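You operate a simulated robot arm through the tools that you are given. There is no shell and no other tool. Be economical: measure what you need, move in short steps, check, and stop when the job is done.

Carry out the task below with a simulated robot arm. There is one attempt and no reset: what you move stays moved.

TASK
Blot the spilt ink, then rub the stain off the table.
Fine: don't smear it while wet; damp the felt block on the sponge dish; put blotter and felt block back.
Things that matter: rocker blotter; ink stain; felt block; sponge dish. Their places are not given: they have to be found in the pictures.

It is judged by the outcome, as a careful person would: the job done as asked, and still so three seconds after it is handed in. It fails if anything else is knocked over, pushed out of place, dropped, spilled or broken.

THE ROBOT
A 7-joint arm with a two-finger parallel gripper, fixed in place. Base frame: the origin is at the foot of the arm, x ahead of it, y to its left, z up. Lengths are in cm, angles in degrees, forces in N, time in s.
With the tool pointing down near the work surface it reaches from about 24 to 62 cm from the base axis. Its first joint turns from -66.0 to 66.0 degrees. Payload 2.6 kg.
Tool frame: the origin (TCP) lies between the finger pads and is the grasp point; the fingertips stand 3 cm ahead of it; z points along the fingers, y is the line along which they close. The gripper opens to 9.4 cm. The fingers are 2.8 cm wide and 1 cm thick; the gripper's body (5 by 9.6 cm) begins 5.5 cm behind the TCP.
Orientation is that of the tool frame in the base frame, as a unit quaternion [w, x, y, z]. With the fingers straight down and closing along the base's y, the tool's x points along the base's -x, its y along +y and its z along -z.

THE INTERFACE
- The arm moves only by the tool servo_tool. Its argument "motion" is a list of rows, each a list of 3 entries, a list of its own where there are three numbers: the shift along the tool's x, y, z in cm, then the turn, a rotation vector about the tool's x, y, z in degrees, then the gripper command, from -1 (fully open) to 1 (shut), values between in proportion. In form: [[[x, y, z], [rx, ry, rz], gripper], ...]. A call has 1 to 8 rows; each row is the pose to reach, as a shift and turn from the pose commanded when the call began, along the tool's axes at that moment. A row lasts 0.2 s, in which the tool goes at most 5 cm and 8.6 degrees; a call with a longer step from one row to the next is refused whole, and so is a gripper value outside its range. A pose out of reach is approached as far as the arm can. The call stops where the force on the tool passes 40 N (or 10 N more than at its start, if that is more) or the arm is blocked; 0.2 s more then pass. The fingers move at their own pace (about 7.2 cm/s each) and stop on an object; they squeeze with about 33 N. The grip force told is the motor's: it shows also when the fingers shut on nothing. Time passes only in rows, and 0.2 s behind the last, so rows that repeat a pose let the fingers close. It gives the time, the measured TCP pose, the force on the tool (base axes), the opening and the grip force at its end, in the units of the frame above (readings bear some noise).
- Cameras (640 x 400 px; columns grow to the right, rows downward): "scene" is fixed at [3.06, 42.46, 56.6]; the picture's right is [-0.83, -0.56, 0.00], its down [-0.30, 0.45, -0.84] and it looks along [0.47, -0.70, -0.54] (base axes); focal length 349 px, centre (320, 200). "wrist" rides on the gripper at [-3.7, 0, -5.8] in the tool frame; the picture's right is [0.00, -1.00, 0.00], its down [0.97, 0.00, -0.24] and it looks along [0.24, 0.00, 0.97] (tool axes); focal length 218 px, centre (320, 200).
- grab_frame(camera): a new picture of that camera. No time passes.
- point_at(camera, pixels): for up to 12 pixels [column, row] of the newest picture of that camera ("zoom" is the newest enlarged one), the place [x, y, z] in the base frame of the surface seen there, good to about 0.2 cm. No time passes.
- close_up(camera, box): a new picture of the part [left, top, right, bottom] of that camera's present view, enlarged. No time passes.
- sign_off(): hands the job in; it is judged then, once.

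Work in short steps. Measure before you move; look again where a grasp or a placing could have gone wrong, and mend it. You have 80 turns and 54 pictures in all, those below and enlarged ones among them. Open the gripper and draw the arm clear of the work before you hand the job in, unless the task says otherwise; then end with one line.

The tools are called after "Emit:" as name(argument=value, ...) on one line, values as JSON. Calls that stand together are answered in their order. servo_tool: Moves the arm, as the interface text tells. Its arguments: {"type":"object","properties":{"motion":{"type":"array","items":{"type":"array"}}},"required":["motion"]} The other tools are called the same way: grab_frame (camera) takes a picture; point_at (camera, pixels) gives the place of the surface under pixels of a picture; close_up (camera, box) takes an enlarged picture of a part of a camera's view; sign_off () hands the job in.

At the start:

```text
t: 0.0
tool_pos: [42.53, -4.45, 32.46]
ee_rot: [-0.001, 0.001, 1.0, 0.0]
ft_force: [1.0, -1.0, 0.3]
finger_gap: 9.4
grasp_force: 0.1
```

scene: 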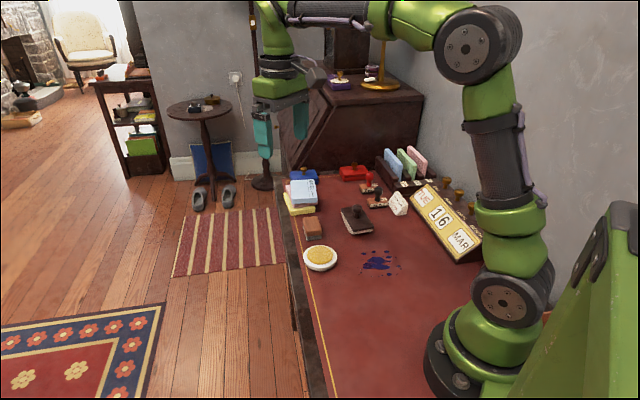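
wrist: 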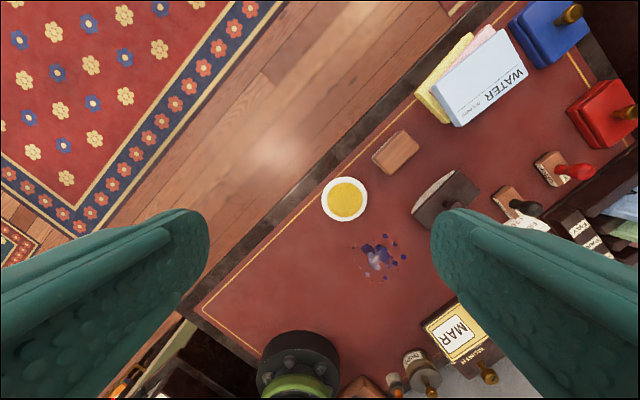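

The pictures show the blotter near scene (356,220), the stain (380,263), the felt block (312,228) and the dish (320,258). I'll enlarge that area for measuring.

Emit:
close_up(camera="scene", box=[280, 160, 440, 290])

Emit:
close_up(camera="wrist", box=[310, 110, 550, 290])

```text
3.08 times, centred on (360, 225) of scene
```

zoom: 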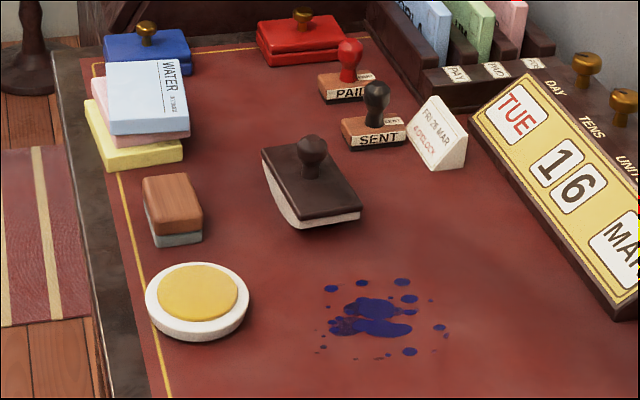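

```text
2.22 times, centred on (430, 200) of wrist
```

zoom: 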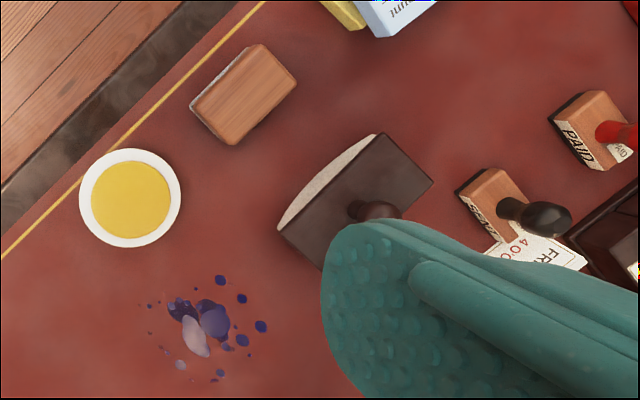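

I measure the corners of the block, dish, blotter and stain in the enlarged wrist picture.

Emit:
point_at(camera="zoom", pixels=[[197, 107], [260, 46], [296, 82], [233, 143], [130, 197], [85, 197], [379, 136], [430, 182], [280, 228], [372, 208], [195, 320], [350, 150]])

Emit:
point_at(camera="wrist", pixels=[[361, 239], [380, 235], [396, 243], [404, 256], [388, 278], [378, 272], [362, 268], [376, 255], [394, 237], [383, 242], [372, 260], [400, 265]])

Emit:
close_up(camera="scene", box=[335, 190, 415, 290])

```text
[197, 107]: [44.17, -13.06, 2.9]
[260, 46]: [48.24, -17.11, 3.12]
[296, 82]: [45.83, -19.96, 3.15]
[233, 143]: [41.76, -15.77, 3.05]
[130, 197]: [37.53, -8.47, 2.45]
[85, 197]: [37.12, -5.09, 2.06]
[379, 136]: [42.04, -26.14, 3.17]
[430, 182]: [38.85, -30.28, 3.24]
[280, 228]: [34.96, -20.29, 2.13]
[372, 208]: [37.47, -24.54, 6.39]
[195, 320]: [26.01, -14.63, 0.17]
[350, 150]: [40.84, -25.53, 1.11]
```

```text
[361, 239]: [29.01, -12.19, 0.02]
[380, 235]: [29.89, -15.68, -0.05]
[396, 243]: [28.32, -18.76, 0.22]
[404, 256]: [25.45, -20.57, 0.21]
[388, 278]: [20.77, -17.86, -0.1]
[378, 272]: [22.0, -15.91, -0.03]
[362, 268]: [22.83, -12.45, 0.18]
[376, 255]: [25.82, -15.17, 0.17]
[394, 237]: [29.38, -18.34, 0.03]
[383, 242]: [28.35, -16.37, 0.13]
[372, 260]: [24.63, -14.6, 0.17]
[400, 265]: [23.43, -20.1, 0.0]
```

```text
4.00 times, centred on (375, 240) of scene
```

zoom: 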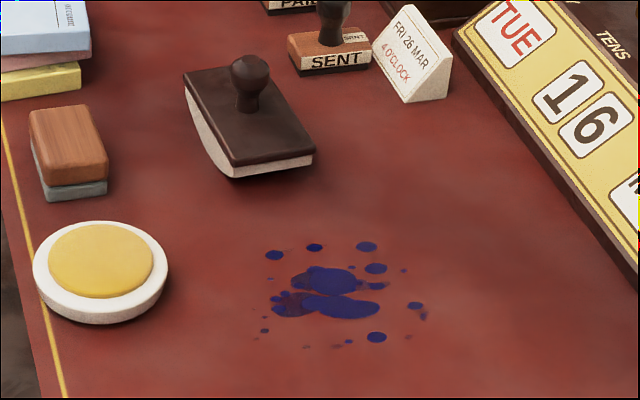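

The blotter is centred at about (37,-25), with its long axis along (-0.77,0.63) and its knob top near z 6.4. I move above it and turn so the fingers close along the long axis.

Emit:
servo_tool(motion=[[[0.65, -2.55, 1.8], [0, 0, -6.4], -1], [[1.3, -5.1, 3.6], [0, 0, -12.8], -1], [[1.95, -7.6, 5.4], [0, 0, -19.1], -1], [[2.6, -10.2, 7.2], [0, 0, -25.5], -1], [[3.25, -12.7, 9], [0, 0, -31.9], -1], [[3.9, -15.3, 10.8], [0, 0, -38.3], -1], [[4.55, -17.8, 12.6], [0, 0, -44.6], -1], [[5.2, -20.3, 14.4], [0, 0, -51], -1]])

Emit:
grab_frame(camera="wrist")

```text
t: 1.8
tool_pos: [37.3, -24.69, 17.84]
ee_rot: [-0.001, -0.431, 0.902, 0.0]
ft_force: [0.2, -1.0, 0.3]
finger_gap: 9.4
grasp_force: 0.1
```

```text
48 pictures are left
```

wrist: 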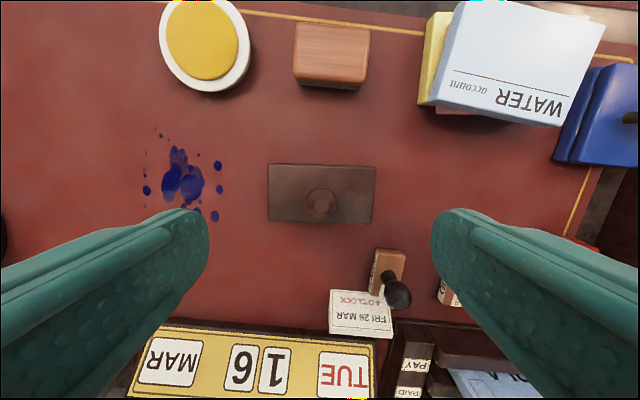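

The blotter is square to the picture; I measure its corners (268,164)…(372,223), the knob (321,202), and the stain and block again.

Emit:
point_at(camera="wrist", pixels=[[270, 167], [374, 169], [270, 219], [370, 221], [321, 202], [321, 213], [310, 203], [296, 53], [366, 56], [366, 84], [295, 79], [204, 40]])

Emit:
point_at(camera="wrist", pixels=[[176, 152], [217, 165], [219, 189], [214, 216], [147, 190], [160, 134], [145, 152], [171, 185], [191, 183], [196, 210], [190, 198], [178, 170]])

Emit:
close_up(camera="wrist", box=[130, 120, 390, 240])

```text
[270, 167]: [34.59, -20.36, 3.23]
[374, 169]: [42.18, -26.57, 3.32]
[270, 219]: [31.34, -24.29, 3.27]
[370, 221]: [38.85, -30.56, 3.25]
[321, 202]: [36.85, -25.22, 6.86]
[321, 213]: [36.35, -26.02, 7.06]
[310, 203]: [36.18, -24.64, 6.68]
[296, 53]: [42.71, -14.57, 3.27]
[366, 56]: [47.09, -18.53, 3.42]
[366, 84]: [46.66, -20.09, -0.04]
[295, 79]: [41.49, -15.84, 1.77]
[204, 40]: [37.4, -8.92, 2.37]
```

```text
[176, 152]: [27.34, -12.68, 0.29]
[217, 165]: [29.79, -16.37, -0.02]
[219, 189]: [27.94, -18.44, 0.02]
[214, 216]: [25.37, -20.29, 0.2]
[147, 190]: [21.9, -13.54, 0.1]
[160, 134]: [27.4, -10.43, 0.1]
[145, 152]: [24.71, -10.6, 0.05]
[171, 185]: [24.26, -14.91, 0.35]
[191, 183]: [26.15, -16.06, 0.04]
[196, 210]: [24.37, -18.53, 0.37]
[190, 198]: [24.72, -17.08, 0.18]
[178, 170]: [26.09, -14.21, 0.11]
```

```text
2.46 times, centred on (260, 180) of wrist
```

zoom: 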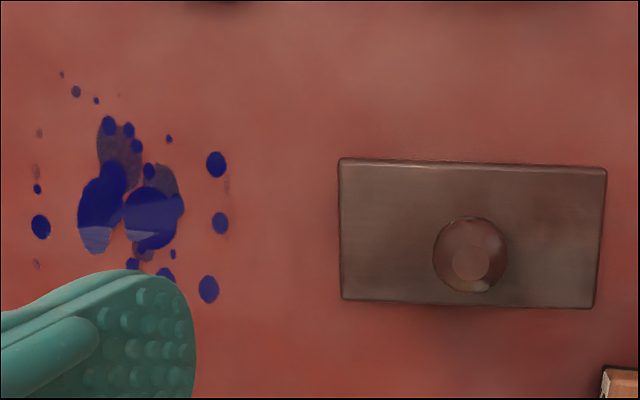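

I descend over the knob at (36.74,-25.45), with the fingertips stopping just above the plate (z 3.5).

Emit:
servo_tool(motion=[[[0.94, -0.05, 3], [0, 0, 0], -0.2], [[0.94, -0.05, 6.5], [0, 0, 0], -0.2], [[0.94, -0.05, 9.5], [0, 0, 0], -0.2], [[0.94, -0.05, 11.0], [0, 0, 0], -0.2], [[0.94, -0.05, 11.3], [0, 0, 0], -0.2], [[0.94, -0.05, 11.3], [0, 0, 0], -0.2]])

Emit:
grab_frame(camera="wrist")

Emit:
close_up(camera="scene", box=[320, 170, 400, 250])

```text
t: 3.2
tool_pos: [36.58, -25.28, 6.73]
ee_rot: [0.001, -0.431, 0.903, 0.0]
ft_force: [1.0, -0.4, 0.5]
finger_gap: 5.64
grasp_force: 0.0
```

```text
46 pictures are left
```

wrist: 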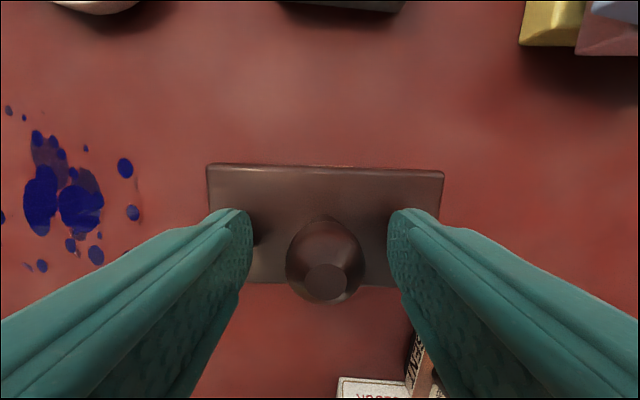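

```text
5.00 times, centred on (360, 210) of scene
```

zoom: 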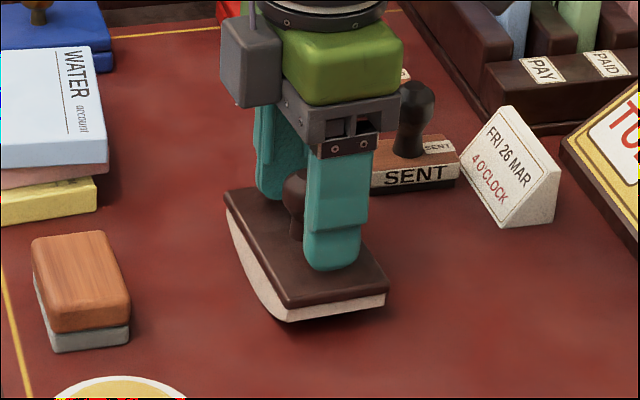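

The fingers straddle the knob evenly. I measure the pad's curve in the enlarged picture and close the grip.

Emit:
point_at(camera="zoom", pixels=[[229, 213], [231, 220], [233, 232], [243, 260], [256, 285], [270, 303], [284, 318], [286, 307], [384, 300], [384, 290]])

Emit:
servo_tool(motion=[[[0, 0, 0], [0, 0, 0], 1], [[0, 0, 0], [0, 0, 0], 1], [[0, 0, 0], [0, 0, 0], 1], [[0, 0, 0], [0, 0, 0], 1]])

```text
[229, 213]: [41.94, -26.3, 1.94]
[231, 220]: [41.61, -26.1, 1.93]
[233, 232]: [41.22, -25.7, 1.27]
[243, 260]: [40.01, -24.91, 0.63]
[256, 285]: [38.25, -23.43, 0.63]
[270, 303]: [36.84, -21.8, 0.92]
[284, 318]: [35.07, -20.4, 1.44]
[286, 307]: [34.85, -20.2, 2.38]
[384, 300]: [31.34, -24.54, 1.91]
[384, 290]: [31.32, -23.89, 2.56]
```

```text
t: 4.2
tool_pos: [36.66, -25.28, 6.62]
ee_rot: [0.0, -0.43, 0.903, 0.0]
ft_force: [-0.2, -0.4, 0.4]
finger_gap: 2.5
grasp_force: 33.0
```

The knob is held (gap 2.5, 33 N). I lift the blotter, carry it over the far half of the stain at about (26.8,-14.0), and look before pressing.

Emit:
servo_tool(motion=[[[0, 0, -2], [0, 0, 0], 1], [[0, 0, -5], [0, 0, 0], 1], [[-0.6, 3.7, -5], [0, 0, 0], 1], [[-1.3, 7.4, -5], [0, 0, 0], 1], [[-1.9, 11, -5], [0, 0, 0], 1], [[-2.56, 14.76, -5], [0, 0, 0], 1], [[-2.56, 14.76, -4], [0, 0, 0], 1], [[-2.56, 14.76, -4], [0, 0, 0], 1]])

Emit:
close_up(camera="scene", box=[300, 180, 460, 300])

Emit:
grab_frame(camera="wrist")

```text
t: 6.0
tool_pos: [26.69, -13.94, 10.63]
ee_rot: [0.0, -0.43, 0.903, 0.0]
ft_force: [-0.3, -0.2, -2.5]
finger_gap: 2.48
grasp_force: 33.1
```

```text
3.33 times, centred on (380, 240) of scene
```

zoom: 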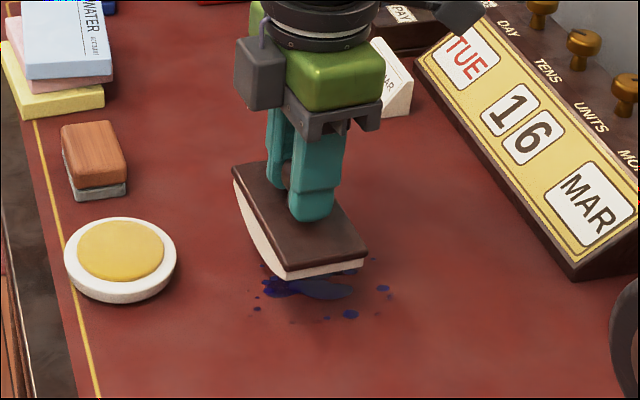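

```text
43 pictures are left
```

wrist: 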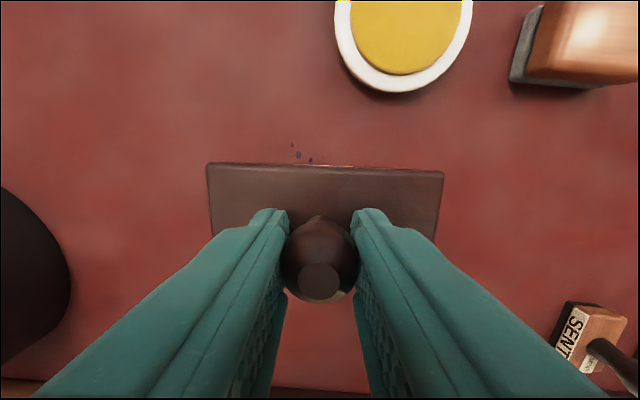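

The blotter is level and clear over the stain. I lower it straight down until it presses lightly.

Emit:
servo_tool(motion=[[[0, 0, 2], [0, 0, 0], 1], [[0, 0, 3.5], [0, 0, 0], 1], [[0, 0, 4.0], [0, 0, 0], 1], [[0, 0, 4.15], [0, 0, 0], 1], [[0, 0, 4.15], [0, 0, 0], 1]])

```text
t: 7.2
tool_pos: [26.85, -14.11, 6.57]
ee_rot: [0.001, -0.431, 0.903, -0.002]
ft_force: [-3.6, -0.4, 19.9]
finger_gap: 2.51
grasp_force: 33.5
```

It presses with about 20 N. I rock it one way by rolling without slip (radius about 9.3 cm) and back to level.

Emit:
servo_tool(motion=[[[0, 0.92, -0.05], [8, 0, 0], 1], [[0, 1.85, -0.12], [16, 0, 0], 1], [[0, 2.8, -0.25], [24, 0, 0], 1], [[0, 2.8, -0.25], [24, 0, 0], 1], [[0, 1.85, -0.12], [16, 0, 0], 1], [[0, 0.92, -0.05], [8, 0, 0], 1], [[0, 0, 0], [0, 0, 0], 1]])

```text
t: 8.8
tool_pos: [26.85, -14.23, 6.74]
ee_rot: [0.001, -0.431, 0.902, 0.001]
ft_force: [0.6, -0.7, 0.0]
finger_gap: 2.49
grasp_force: 32.8
out of reach, approached as far as the arm can: row 3, 4
```

At 24° the arm ran out of reach, but it is level again. I rock the other way, pressing a little deeper.

Emit:
servo_tool(motion=[[[0, 0, 0.15], [0, 0, 0], 1], [[0, -0.92, 0.12], [-8, 0, 0], 1], [[0, -1.85, 0.05], [-16, 0, 0], 1], [[0, -2.8, -0.08], [-24, 0, 0], 1], [[0, -1.85, 0.05], [-16, 0, 0], 1], [[0, -0.92, 0.12], [-8, 0, 0], 1], [[0, 0, 0.15], [0, 0, 0], 1]])

Emit:
servo_tool(motion=[[[0, 0, -2], [0, 0, 0], 1], [[0, 0, -5], [0, 0, 0], 1], [[0, 0, -5], [0, 0, 0], 1]])

Emit:
close_up(camera="scene", box=[300, 180, 460, 300])

```text
t: 10.4
tool_pos: [26.83, -14.07, 6.32]
ee_rot: [0.0, -0.431, 0.903, -0.001]
ft_force: [-1.0, 1.1, 5.4]
finger_gap: 2.48
grasp_force: 33.1
```

```text
t: 11.2
tool_pos: [26.96, -13.95, 11.55]
ee_rot: [0.0, -0.43, 0.903, 0.001]
ft_force: [-0.2, 0.0, -2.4]
finger_gap: 2.48
grasp_force: 33.4
```

```text
3.33 times, centred on (380, 240) of scene
```

zoom: 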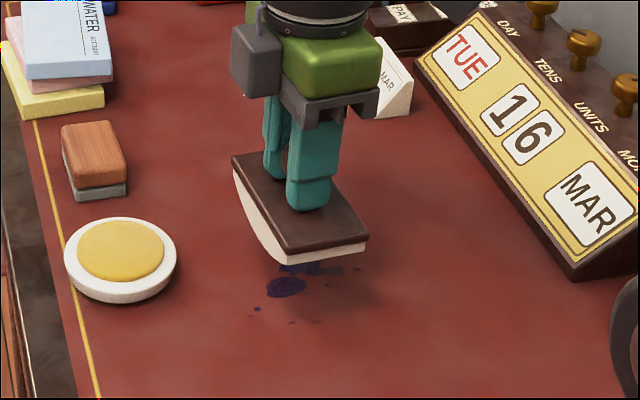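

I shift the blotter aside, in the air, to see what's left of the wet ink.

Emit:
servo_tool(motion=[[[0, -4, 0], [0, 0, 0], 1], [[0, -8, 0], [0, 0, 0], 1], [[0, -12, 0], [0, 0, 0], 1], [[0, -12, 0], [0, 0, 0], 1]])

Emit:
close_up(camera="scene", box=[320, 190, 440, 300])

```text
t: 12.2
tool_pos: [36.18, -21.86, 11.43]
ee_rot: [0.001, -0.431, 0.902, 0.0]
ft_force: [0.1, -1.7, -2.9]
finger_gap: 2.51
grasp_force: 33.2
```

```text
3.64 times, centred on (380, 245) of scene
```

zoom: 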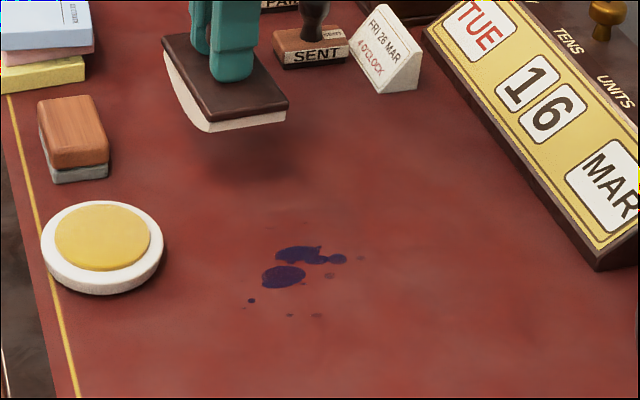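

Much of the ink has gone or dulled; I measure the remaining blobs.

Emit:
point_at(camera="zoom", pixels=[[285, 277], [300, 253], [335, 259], [360, 259], [330, 276], [251, 300], [316, 316], [290, 315], [280, 255], [320, 248]])

Emit:
close_up(camera="scene", box=[360, 240, 408, 270])

```text
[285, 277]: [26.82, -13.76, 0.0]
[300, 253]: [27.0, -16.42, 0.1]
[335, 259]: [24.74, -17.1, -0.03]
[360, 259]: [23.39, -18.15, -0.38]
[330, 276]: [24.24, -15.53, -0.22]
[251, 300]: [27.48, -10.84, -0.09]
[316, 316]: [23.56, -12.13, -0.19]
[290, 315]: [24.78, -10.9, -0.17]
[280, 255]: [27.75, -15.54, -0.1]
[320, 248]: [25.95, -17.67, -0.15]
```

```text
13.33 times, centred on (384, 255) of scene
```

zoom: 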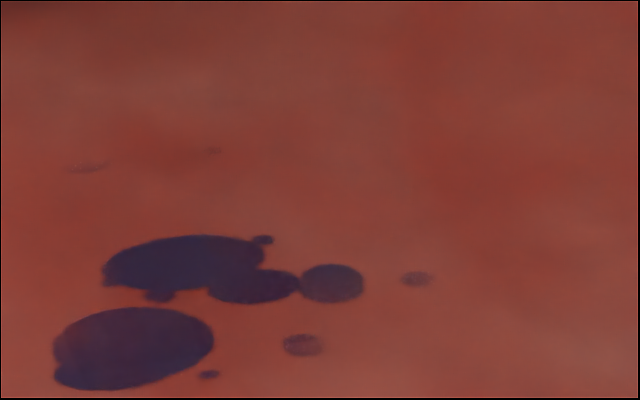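

The remaining blobs look matte, but the pad didn't cover the near half, so I carry the blotter over (24.35,-16.9) and press there too.

Emit:
servo_tool(motion=[[[0.9, 3.1, 0], [0, 0, 0], 1], [[1.8, 6.2, 0], [0, 0, 0], 1], [[2.7, 9.3, 0], [0, 0, 0], 1], [[3.6, 12.3, 0], [0, 0, 0], 1], [[3.6, 12.3, 3], [0, 0, 0], 1], [[3.6, 12.3, 4.5], [0, 0, 0], 1], [[3.6, 12.3, 4.9], [0, 0, 0], 1], [[3.6, 12.3, 5.05], [0, 0, 0], 1]])

```text
t: 14.0
tool_pos: [24.43, -16.85, 6.31]
ee_rot: [0.001, -0.43, 0.903, -0.001]
ft_force: [-1.0, 2.4, 14.3]
finger_gap: 2.55
grasp_force: 33.0
```

Contact at 14 N. I rock it both ways within reach.

Emit:
servo_tool(motion=[[[0, 0.92, -0.02], [8, 0, 0], 1], [[0, 1.85, -0.08], [16, 0, 0], 1], [[0, 2.2, -0.14], [19, 0, 0], 1], [[0, 1.85, -0.08], [16, 0, 0], 1], [[0, 0.92, 0], [8, 0, 0], 1], [[0, 0, 0], [0, 0, 0], 1]])

Emit:
servo_tool(motion=[[[0, 0, 0.05], [0, 0, 0], 1], [[0, -0.92, 0.03], [-8, 0, 0], 1], [[0, -1.85, -0.05], [-16, 0, 0], 1], [[0, -2.8, -0.17], [-24, 0, 0], 1], [[0, -1.85, -0.05], [-16, 0, 0], 1], [[0, -0.92, 0.03], [-8, 0, 0], 1], [[0, 0, 0.05], [0, 0, 0], 1]])

Emit:
servo_tool(motion=[[[0, 0, -2], [0, 0, 0], 1], [[0, 0, -5], [0, 0, 0], 1], [[0, -4, -5], [0, 0, 0], 1], [[0, -8, -5], [0, 0, 0], 1], [[0, -12, -5], [0, 0, 0], 1], [[0, -12, -5], [0, 0, 0], 1]])

Emit:
close_up(camera="scene", box=[320, 190, 440, 300])

```text
t: 15.4
tool_pos: [24.34, -16.61, 6.44]
ee_rot: [-0.001, -0.43, 0.903, 0.001]
ft_force: [0.8, -1.0, -2.2]
finger_gap: 2.46
grasp_force: 33.1
out of reach, approached as far as the arm can: row 2, 3, 4
```

```text
t: 17.0
tool_pos: [24.45, -16.79, 6.31]
ee_rot: [0.0, -0.431, 0.902, -0.002]
ft_force: [2.7, -0.1, 16.1]
finger_gap: 2.52
grasp_force: 32.7
```

```text
t: 18.4
tool_pos: [33.49, -24.43, 11.33]
ee_rot: [0.0, -0.431, 0.902, 0.0]
ft_force: [0.3, 0.1, -2.3]
finger_gap: 2.5
grasp_force: 32.9
```

```text
3.64 times, centred on (380, 245) of scene
```

zoom: 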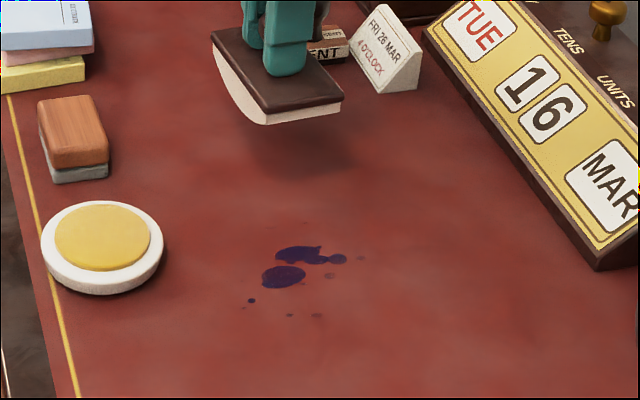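

No change, so the blobs are dry. I check the outlying dots near the dish more closely before putting the blotter back.

Emit:
close_up(camera="scene", box=[360, 250, 400, 280])

Emit:
grab_frame(camera="wrist")

```text
13.33 times, centred on (380, 265) of scene
```

zoom: 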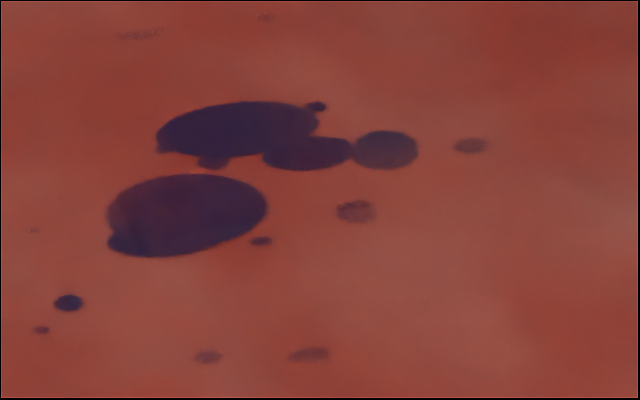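

```text
37 pictures are left
```

wrist: 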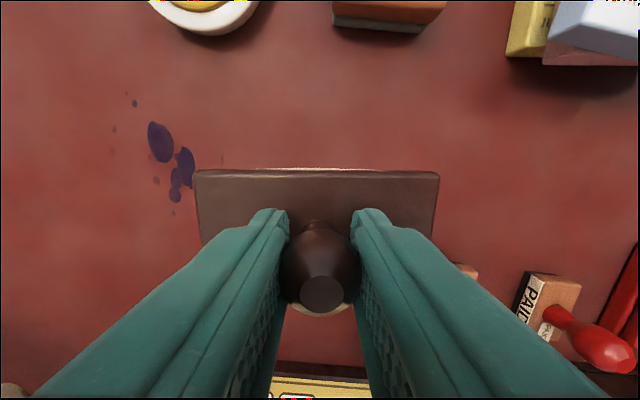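

All that remains is dry stain. I carry the blotter back to its spot (36.66,-25.28) and lower it.

Emit:
servo_tool(motion=[[[-0.65, -1.5, 0], [0, 0, 0], 1], [[-1.33, -3.0, 0], [0, 0, 0], 1], [[-1.33, -3.0, 2], [0, 0, 0], 1], [[-1.33, -3.0, 4], [0, 0, 0], 1], [[-1.33, -3.0, 4.7], [0, 0, 0], 1], [[-1.33, -3.0, 4.9], [0, 0, 0], 1], [[-1.33, -3.0, 4.9], [0, 0, 0], 1]])

```text
t: 20.0
tool_pos: [36.75, -25.04, 6.43]
ee_rot: [0.0, -0.43, 0.903, 0.0]
ft_force: [-0.5, 0.6, -2.0]
finger_gap: 2.49
grasp_force: 33.0
```

It is still hanging (−2 N). I lower a touch more and correct 0.2 cm.

Emit:
servo_tool(motion=[[[0.22, -0.08, 0], [0, 0, 0], 1], [[0.22, -0.08, 0.1], [0, 0, 0], 1], [[0.22, -0.08, 0.14], [0, 0, 0], 1]])

```text
t: 20.8
tool_pos: [36.79, -25.4, 6.24]
ee_rot: [0.0, -0.43, 0.903, -0.001]
ft_force: [-3.0, 2.2, 5.6]
finger_gap: 2.51
grasp_force: 32.9
```

It now touches (5.6 N). I open the fingers and rise straight up.

Emit:
servo_tool(motion=[[[0, 0, -0.1], [0, 0, 0], 0.4], [[0, 0, -0.1], [0, 0, 0], 0], [[0, 0, -0.1], [0, 0, 0], -0.1], [[0, 0, -3], [0, 0, 0], -0.1], [[0, 0, -7], [0, 0, 0], -0.1], [[0, 0, -10], [0, 0, 0], -0.5], [[0, 0, -12], [0, 0, 0], -0.5], [[0, 0, -12], [0, 0, 0], -0.5]])

Emit:
grab_frame(camera="wrist")

```text
t: 22.6
tool_pos: [36.75, -25.45, 18.42]
ee_rot: [0.0, -0.43, 0.903, -0.001]
ft_force: [-0.2, 0.0, 0.0]
finger_gap: 7.04
grasp_force: 0.1
```

```text
36 pictures are left
```

wrist: 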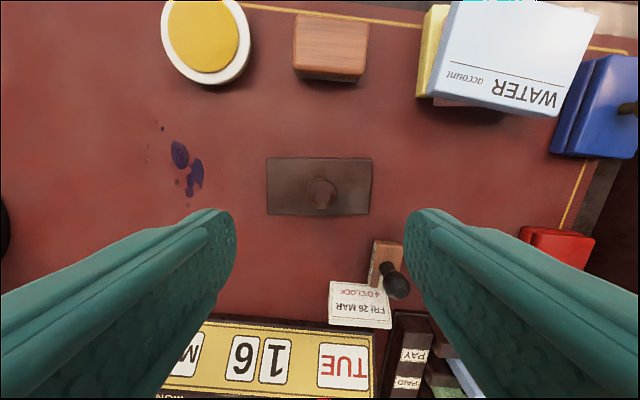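

The blotter is back in place. Next I go above the felt block at (45,-16.5), turning so the fingers close across its short side.

Emit:
point_at(camera="wrist", pixels=[[269, 159], [371, 160], [269, 212], [367, 214], [321, 193], [300, 17], [364, 24], [364, 50], [298, 47], [206, 35]])

Emit:
servo_tool(motion=[[[-1.5, -0.1, 0], [0, 0, 8.5], -0.5], [[-3, -0.2, 0], [0, 0, 17], -0.5], [[-4.5, -0.3, 0], [0, 0, 25.5], -0.5], [[-6, -0.4, 0], [0, 0, 34], -0.5], [[-7.5, -0.5, 0], [0, 0, 42.5], -0.5], [[-9, -0.6, 0], [0, 0, 51], -0.5], [[-10.5, -0.7, 0], [0, 0, 59.5], -0.5], [[-12.14, -0.78, 0], [0, 0, 68], -0.5]])

Emit:
servo_tool(motion=[[[0, 0, 0], [0, 0, 8.5], -0.5], [[0, 0, 0], [0, 0, 17], -0.5], [[0, 0, 0], [0, 0, 25.5], -0.5], [[0, 0, 0], [0, 0, 25.5], -0.5]])

Emit:
grab_frame(camera="wrist")

```text
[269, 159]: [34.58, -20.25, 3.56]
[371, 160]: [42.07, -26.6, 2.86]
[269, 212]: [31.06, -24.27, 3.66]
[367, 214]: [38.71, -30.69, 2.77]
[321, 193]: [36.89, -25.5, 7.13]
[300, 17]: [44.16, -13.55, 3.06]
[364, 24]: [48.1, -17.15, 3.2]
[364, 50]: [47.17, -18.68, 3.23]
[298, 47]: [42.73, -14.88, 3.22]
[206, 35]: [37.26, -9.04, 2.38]
```

```text
t: 24.4
tool_pos: [45.01, -16.54, 18.26]
ee_rot: [0.0, 0.149, 0.989, 0.0]
ft_force: [-1.0, 0.5, -0.4]
finger_gap: 7.07
grasp_force: 0.1
```

```text
t: 25.4
tool_pos: [45.08, -16.39, 18.27]
ee_rot: [0.0, 0.363, 0.932, 0.0]
ft_force: [0.4, -1.0, -0.3]
finger_gap: 7.06
grasp_force: 0.0
```

```text
35 pictures are left
```

wrist: 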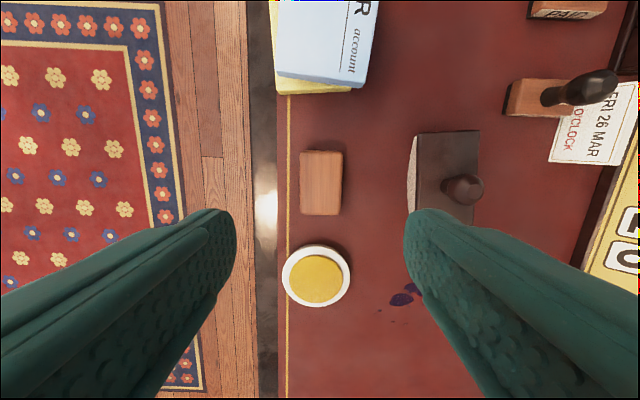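

The block is square to the picture, (301–342, 152–215). I measure its top corners.

Emit:
point_at(camera="wrist", pixels=[[304, 154], [340, 154], [339, 211], [304, 211], [321, 183], [284, 283], [348, 283], [317, 247], [317, 305], [317, 278]])

Emit:
close_up(camera="scene", box=[285, 190, 385, 280])

```text
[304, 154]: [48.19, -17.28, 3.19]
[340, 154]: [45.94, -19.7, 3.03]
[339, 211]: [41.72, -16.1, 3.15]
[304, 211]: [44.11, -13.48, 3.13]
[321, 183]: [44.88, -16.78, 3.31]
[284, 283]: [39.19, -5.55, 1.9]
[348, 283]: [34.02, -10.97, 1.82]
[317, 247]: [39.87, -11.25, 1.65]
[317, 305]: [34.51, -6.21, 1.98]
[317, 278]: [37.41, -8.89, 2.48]
```

```text
4.44 times, centred on (335, 235) of scene
```

zoom: 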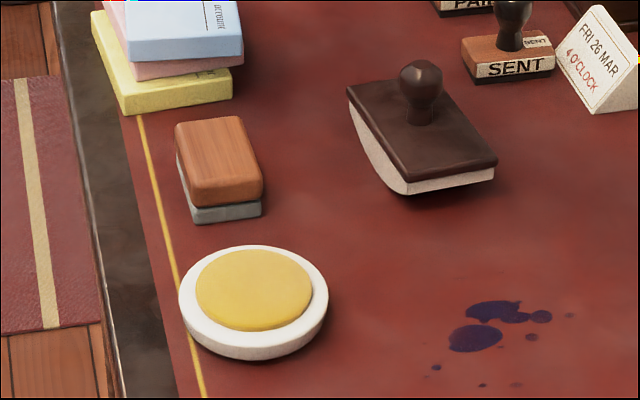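

The block's centre is (45.0,-16.64) with its top at z 3.15. I descend to z 4.2 and close across it.

Emit:
servo_tool(motion=[[[-0.1, -0.25, 4], [0, 0, 0], -0.5], [[-0.1, -0.25, 8.5], [0, 0, 0], -0.5], [[-0.1, -0.25, 12], [0, 0, 0], -0.5], [[-0.1, -0.25, 13.6], [0, 0, 0], -0.5], [[-0.1, -0.25, 14.07], [0, 0, 0], -0.5], [[-0.1, -0.25, 14.07], [0, 0, 0], -0.5]])

Emit:
servo_tool(motion=[[[0, 0, 0], [0, 0, 0], 0], [[0, 0, 0], [0, 0, 0], 0.3], [[0, 0, 0], [0, 0, 0], 1], [[0, 0, 0], [0, 0, 0], 1]])

```text
t: 26.8
tool_pos: [45.01, -16.75, 4.13]
ee_rot: [0.0, 0.363, 0.932, -0.001]
ft_force: [0.4, -0.3, -0.3]
finger_gap: 7.03
grasp_force: 0.1
```

```text
t: 27.8
tool_pos: [44.88, -16.82, 4.11]
ee_rot: [0.0, 0.363, 0.932, 0.0]
ft_force: [-0.2, 0.1, 0.8]
finger_gap: 4.12
grasp_force: 33.1
```

The block is gripped (gap 4.1). I lift it and carry it over the sponge dish at (37.1,-8.6).

Emit:
servo_tool(motion=[[[0, 0, -2], [0, 0, 0], 1], [[0, 0, -6], [0, 0, 0], 1], [[3.7, 0.2, -6], [0, 0, 0], 1], [[7.5, 0.5, -6], [0, 0, 0], 1], [[11.2, 0.68, -6], [0, 0, 0], 1], [[11.2, 0.68, -4], [0, 0, 0], 1], [[11.2, 0.68, -4], [0, 0, 0], 1]])

Emit:
close_up(camera="scene", box=[275, 180, 395, 290])

```text
t: 29.4
tool_pos: [37.26, -8.75, 8.19]
ee_rot: [0.0, 0.362, 0.932, 0.0]
ft_force: [0.7, -0.5, -1.0]
finger_gap: 4.09
grasp_force: 33.0
```

```text
3.64 times, centred on (335, 235) of scene
```

zoom: 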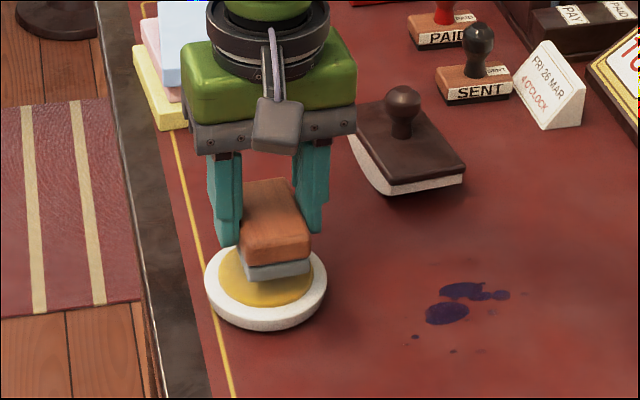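

Centred over the sponge with the fingers clear of the rim. I lower it onto the sponge gently.

Emit:
servo_tool(motion=[[[0, 0, 1], [0, 0, 0], 1], [[0, 0, 1.4], [0, 0, 0], 1], [[0, 0, 1.65], [0, 0, 0], 1], [[0, 0, 1.8], [0, 0, 0], 1], [[0, 0, 1.8], [0, 0, 0], 1], [[0, 0, 1.8], [0, 0, 0], 1]])

```text
t: 30.8
tool_pos: [37.11, -8.71, 6.4]
ee_rot: [0.002, 0.362, 0.932, 0.0]
ft_force: [-5.5, 0.2, 26.2]
finger_gap: 4.09
grasp_force: 33.9
```

Pressed at 26 N for most of a second. I lift straight up and check the dish and the felt.

Emit:
servo_tool(motion=[[[0, 0, 0], [0, 0, 0], 1], [[0, 0, 0], [0, 0, 0], 1], [[0, 0, -2], [0, 0, 0], 1], [[0, 0, -4], [0, 0, 0], 1], [[0, 0, -4], [0, 0, 0], 1]])

Emit:
close_up(camera="scene", box=[275, 180, 395, 290])

```text
t: 32.0
tool_pos: [36.91, -8.61, 10.25]
ee_rot: [-0.001, 0.362, 0.932, -0.001]
ft_force: [-0.4, -0.2, -0.8]
finger_gap: 4.11
grasp_force: 32.9
```

```text
3.64 times, centred on (335, 235) of scene
```

zoom: 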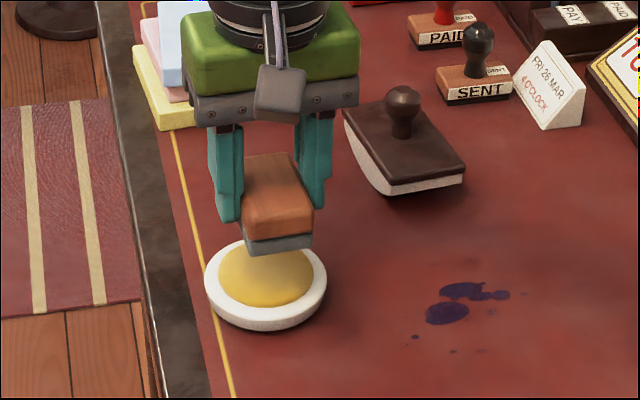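

The felt is visibly damp and the dish hasn't moved. I carry the block over the stain and lower it at about (28.6,-14.3).

Emit:
servo_tool(motion=[[[0.7, -3.3, 0], [0, 0, 0], 1], [[1.5, -6.6, 0], [0, 0, 0], 1], [[2.24, -9.8, 0], [0, 0, 0], 1], [[2.24, -9.8, 3], [0, 0, 0], 1], [[2.24, -9.8, 5.5], [0, 0, 0], 1], [[2.24, -9.8, 6.0], [0, 0, 0], 1], [[2.24, -9.8, 6.2], [0, 0, 0], 1], [[2.24, -9.8, 6.2], [0, 0, 0], 1]])

```text
t: 33.8
tool_pos: [28.74, -14.31, 4.15]
ee_rot: [0.001, 0.363, 0.932, 0.0]
ft_force: [0.0, -0.1, -1.3]
finger_gap: 4.11
grasp_force: 33.4
```

Not quite touching. I lower a little more and rub strokes along v.

Emit:
servo_tool(motion=[[[0, 0, 0.15], [0, 0, 0], 1], [[0, 0, 0.25], [0, 0, 0], 1], [[0, -1.5, 0.25], [0, 0, 0], 1], [[0, -3, 0.25], [0, 0, 0], 1], [[0, -4.5, 0.25], [0, 0, 0], 1], [[0, -6, 0.25], [0, 0, 0], 1]])

```text
t: 35.2
tool_pos: [24.87, -18.75, 4.01]
ee_rot: [0.001, 0.362, 0.932, -0.001]
ft_force: [8.2, 5.3, 24.5]
finger_gap: 4.13
grasp_force: 32.7
```

A steady 24 N. I continue back and forth, shifting lanes toward the base side.

Emit:
servo_tool(motion=[[[0, 2, 0], [0, 0, 0], 1], [[0, 4, 0], [0, 0, 0], 1], [[0, 6, 0], [0, 0, 0], 1], [[1.5, 6, 0], [0, 0, 0], 1], [[1.5, 4, 0], [0, 0, 0], 1], [[1.5, 2, 0], [0, 0, 0], 1], [[1.5, 0, 0], [0, 0, 0], 1], [[3, 0, 0], [0, 0, 0], 1]])

Emit:
servo_tool(motion=[[[0, 2, 0], [0, 0, 0], 1], [[0, 4, 0], [0, 0, 0], 1], [[0, 6, 0], [0, 0, 0], 1], [[0, 7.2, 0], [0, 0, 0], 1], [[-1.5, 7.2, 0], [0, 0, 0], 1], [[-1.5, 5.2, 0], [0, 0, 0], 1], [[-1.5, 3.2, 0], [0, 0, 0], 1], [[-1.5, 1, 0], [0, 0, 0], 1]])

Emit:
grab_frame(camera="wrist")

Emit:
close_up(camera="scene", box=[320, 190, 440, 300])

```text
t: 37.0
tool_pos: [22.61, -16.71, 3.92]
ee_rot: [0.0, 0.362, 0.932, -0.001]
ft_force: [-0.3, 0.3, -0.8]
finger_gap: 4.08
grasp_force: 32.8
```

```text
t: 38.8
tool_pos: [24.33, -17.2, 4.01]
ee_rot: [-0.001, 0.362, 0.932, 0.0]
ft_force: [-0.3, 0.6, -1.1]
finger_gap: 4.09
grasp_force: 32.5
```

```text
31 pictures are left
```

wrist: 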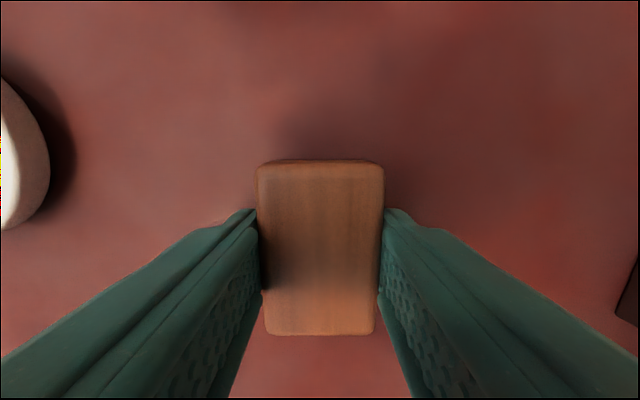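

```text
3.64 times, centred on (380, 245) of scene
```

zoom: 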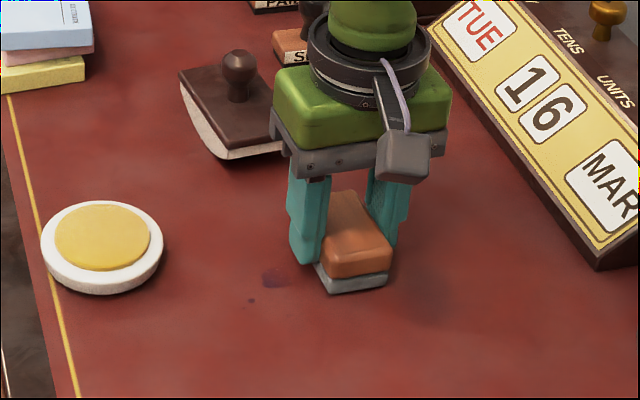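

The stain is mostly gone; a faint patch remains near (272,278) and the contact has eased off. I lower slightly and rub further toward the dish side.

Emit:
servo_tool(motion=[[[0, 0, 0.15], [0, 0, 0], 1], [[0, 0, 0.28], [0, 0, 0], 1], [[0, 2, 0.28], [0, 0, 0], 1], [[0, 4, 0.28], [0, 0, 0], 1], [[0, 5.5, 0.28], [0, 0, 0], 1], [[0, 7, 0.28], [0, 0, 0], 1]])

```text
t: 40.2
tool_pos: [29.2, -11.8, 3.76]
ee_rot: [0.001, 0.363, 0.932, 0.0]
ft_force: [-8.4, -10.4, 34.8]
finger_gap: 4.09
grasp_force: 33.2
```

Firm contact at 35 N; I ease off slightly and rub over the dish-side half and the outlying dots.

Emit:
servo_tool(motion=[[[0, -1.7, -0.06], [0, 0, 0], 1], [[0, -3.4, -0.06], [0, 0, 0], 1], [[1.5, -3.4, -0.06], [0, 0, 0], 1], [[1.5, -1.7, -0.06], [0, 0, 0], 1], [[1.5, 0, -0.06], [0, 0, 0], 1], [[3, 0, -0.06], [0, 0, 0], 1], [[3, -1.7, -0.06], [0, 0, 0], 1], [[3, -3.4, -0.06], [0, 0, 0], 1]])

Emit:
servo_tool(motion=[[[-1.5, 1.5, 0], [0, 0, 0], 1], [[-3, 3, 0], [0, 0, 0], 1], [[-4, 1, 0], [0, 0, 0], 1], [[-4, -1, 0], [0, 0, 0], 1], [[-4, -3, 0], [0, 0, 0], 1], [[-2.5, -3, 0], [0, 0, 0], 1]])

Emit:
servo_tool(motion=[[[0, 0, -2], [0, 0, 0], 1], [[0, 0, -6], [0, 0, 0], 1], [[-4, 0, -6], [0, 0, 0], 1], [[-8, 0, -6], [0, 0, 0], 1], [[-11, 0, -6], [0, 0, 0], 1], [[-11, 0, -6], [0, 0, 0], 1]])

Emit:
close_up(camera="scene", box=[320, 200, 440, 300])

```text
t: 42.0
tool_pos: [24.47, -12.28, 3.81]
ee_rot: [-0.001, 0.361, 0.932, 0.0]
ft_force: [0.1, -0.3, -0.6]
finger_gap: 4.1
grasp_force: 32.4
```

```text
t: 43.4
tool_pos: [24.24, -16.31, 3.81]
ee_rot: [-0.001, 0.363, 0.932, 0.001]
ft_force: [-0.7, 0.1, -0.9]
finger_gap: 4.14
grasp_force: 33.9
```

```text
t: 44.8
tool_pos: [32.65, -23.6, 9.64]
ee_rot: [0.0, 0.362, 0.932, 0.0]
ft_force: [0.5, 0.0, -0.8]
finger_gap: 4.13
grasp_force: 32.6
```

```text
4.00 times, centred on (380, 250) of scene
```

zoom: 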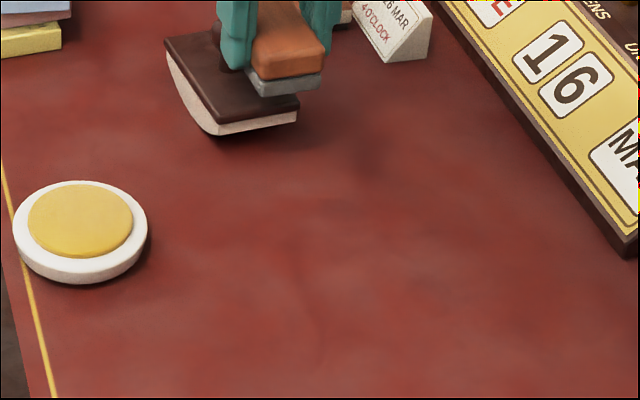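

The stain looks gone. The block is close to the blotter's knob, so I back off and rise, then inspect the cleaned spot closely.

Emit:
servo_tool(motion=[[[1, 0, -2], [0, 0, 0], 1], [[1, 0, -6], [0, 0, 0], 1], [[1, 0, -6], [0, 0, 0], 1]])

Emit:
close_up(camera="scene", box=[350, 235, 410, 285])

Emit:
grab_frame(camera="wrist")

```text
t: 45.6
tool_pos: [31.86, -22.8, 15.69]
ee_rot: [0.0, 0.362, 0.932, 0.0]
ft_force: [0.0, 0.7, -1.1]
finger_gap: 4.1
grasp_force: 33.2
```

```text
8.00 times, centred on (380, 260) of scene
```

zoom: 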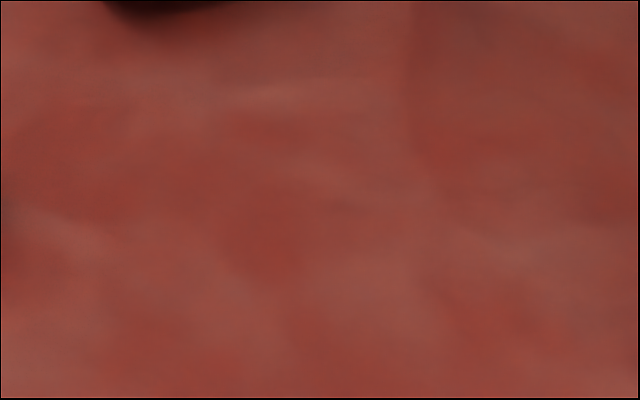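

```text
27 pictures are left
```

wrist: 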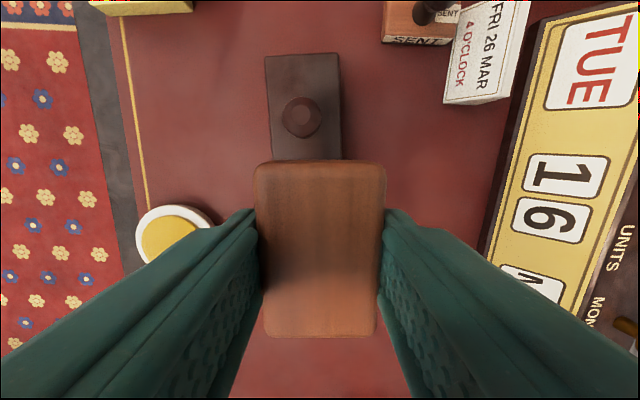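

The table is clean. I carry the block back to (44.95,-16.75), staying high past the blotter.

Emit:
servo_tool(motion=[[[-1.4, 3.4, 0], [0, 0, 0], 1], [[-2.8, 6.7, 0], [0, 0, 0], 1], [[-4.2, 10, 0], [0, 0, 0], 1], [[-5.54, 13.32, 0], [0, 0, 0], 1], [[-5.54, 13.32, 4.5], [0, 0, 0], 1], [[-5.54, 13.32, 8.5], [0, 0, 0], 1], [[-5.54, 13.32, 10.9], [0, 0, 0], 1], [[-5.54, 13.32, 10.9], [0, 0, 0], 1]])

Emit:
grab_frame(camera="wrist")

```text
t: 47.4
tool_pos: [44.75, -16.95, 4.65]
ee_rot: [-0.001, 0.362, 0.932, 0.0]
ft_force: [-0.6, -0.3, -0.8]
finger_gap: 4.11
grasp_force: 32.8
```

```text
26 pictures are left
```

wrist: 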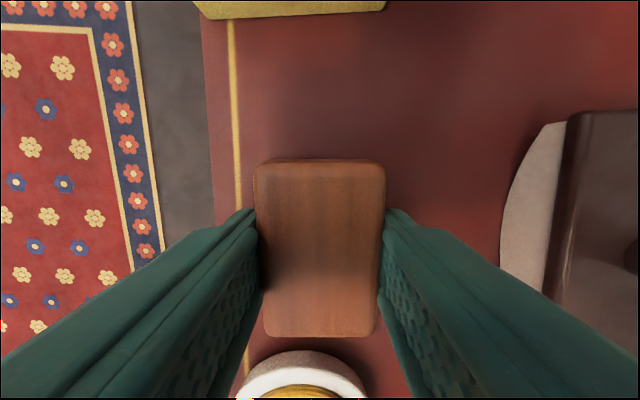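

A small correction, then I lower until it touches.

Emit:
servo_tool(motion=[[[0, 0.2, 0.5], [0, 0, 0], 1], [[0, 0.2, 0.75], [0, 0, 0], 1], [[0, 0.2, 0.85], [0, 0, 0], 1], [[0, 0.2, 0.9], [0, 0, 0], 1]])

```text
t: 48.4
tool_pos: [45.0, -16.77, 3.9]
ee_rot: [-0.001, 0.362, 0.932, 0.0]
ft_force: [0.8, -0.8, -1.1]
finger_gap: 4.1
grasp_force: 33.4
```

Emit:
servo_tool(motion=[[[0, 0, 0.07], [0, 0, 0], 1], [[0, 0, 0.14], [0, 0, 0], 1], [[0, 0, 0.18], [0, 0, 0], 1]])

```text
t: 49.2
tool_pos: [44.89, -16.69, 3.76]
ee_rot: [0.0, 0.363, 0.932, 0.0]
ft_force: [0.4, 0.3, 2.0]
finger_gap: 4.1
grasp_force: 33.3
```

The block is down (contact 2 N). I open evenly and rise, then look.

Emit:
servo_tool(motion=[[[0, 0, 0], [0, 0, 0], -0.2], [[0, 0, 0], [0, 0, 0], -0.4], [[0, 0, -1], [0, 0, 0], -0.4], [[0, 0, -5], [0, 0, 0], -0.4], [[0, 0, -9], [0, 0, 0], -0.4], [[0, 0, -13], [0, 0, 0], -0.4], [[0, 0, -16], [0, 0, 0], -0.6], [[0, 0, -18], [0, 0, 0], -1]])

Emit:
grab_frame(camera="wrist")

Emit:
grab_frame(camera="scene")

Emit:
close_up(camera="scene", box=[280, 160, 440, 290])

```text
t: 51.0
tool_pos: [44.92, -16.68, 21.72]
ee_rot: [0.0, 0.362, 0.932, 0.0]
ft_force: [-0.4, -0.9, 0.0]
finger_gap: 9.41
grasp_force: 0.1
```

```text
25 pictures are left
```

wrist: 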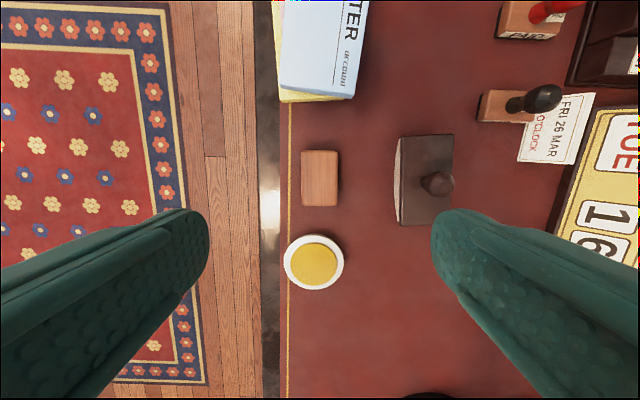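

```text
24 pictures are left
```

scene: 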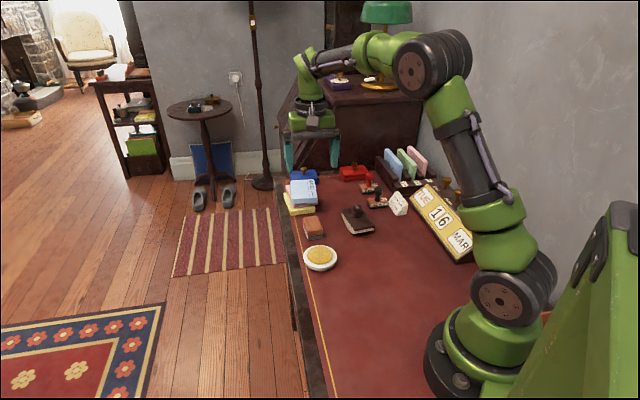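

```text
3.08 times, centred on (360, 225) of scene
```

zoom: 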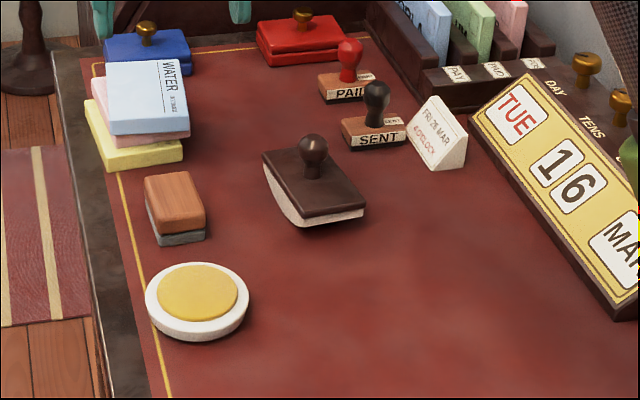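

The blotter, felt block and dish all match the first picture, the stain is gone, and the arm is clear with the gripper open. I hand the job in.

Emit:
sign_off()

```text
The job is handed in.
```

The ink was blotted and the stain rubbed off with the dampened felt block; the blotter and felt block are back in their places, and nothing else was moved.
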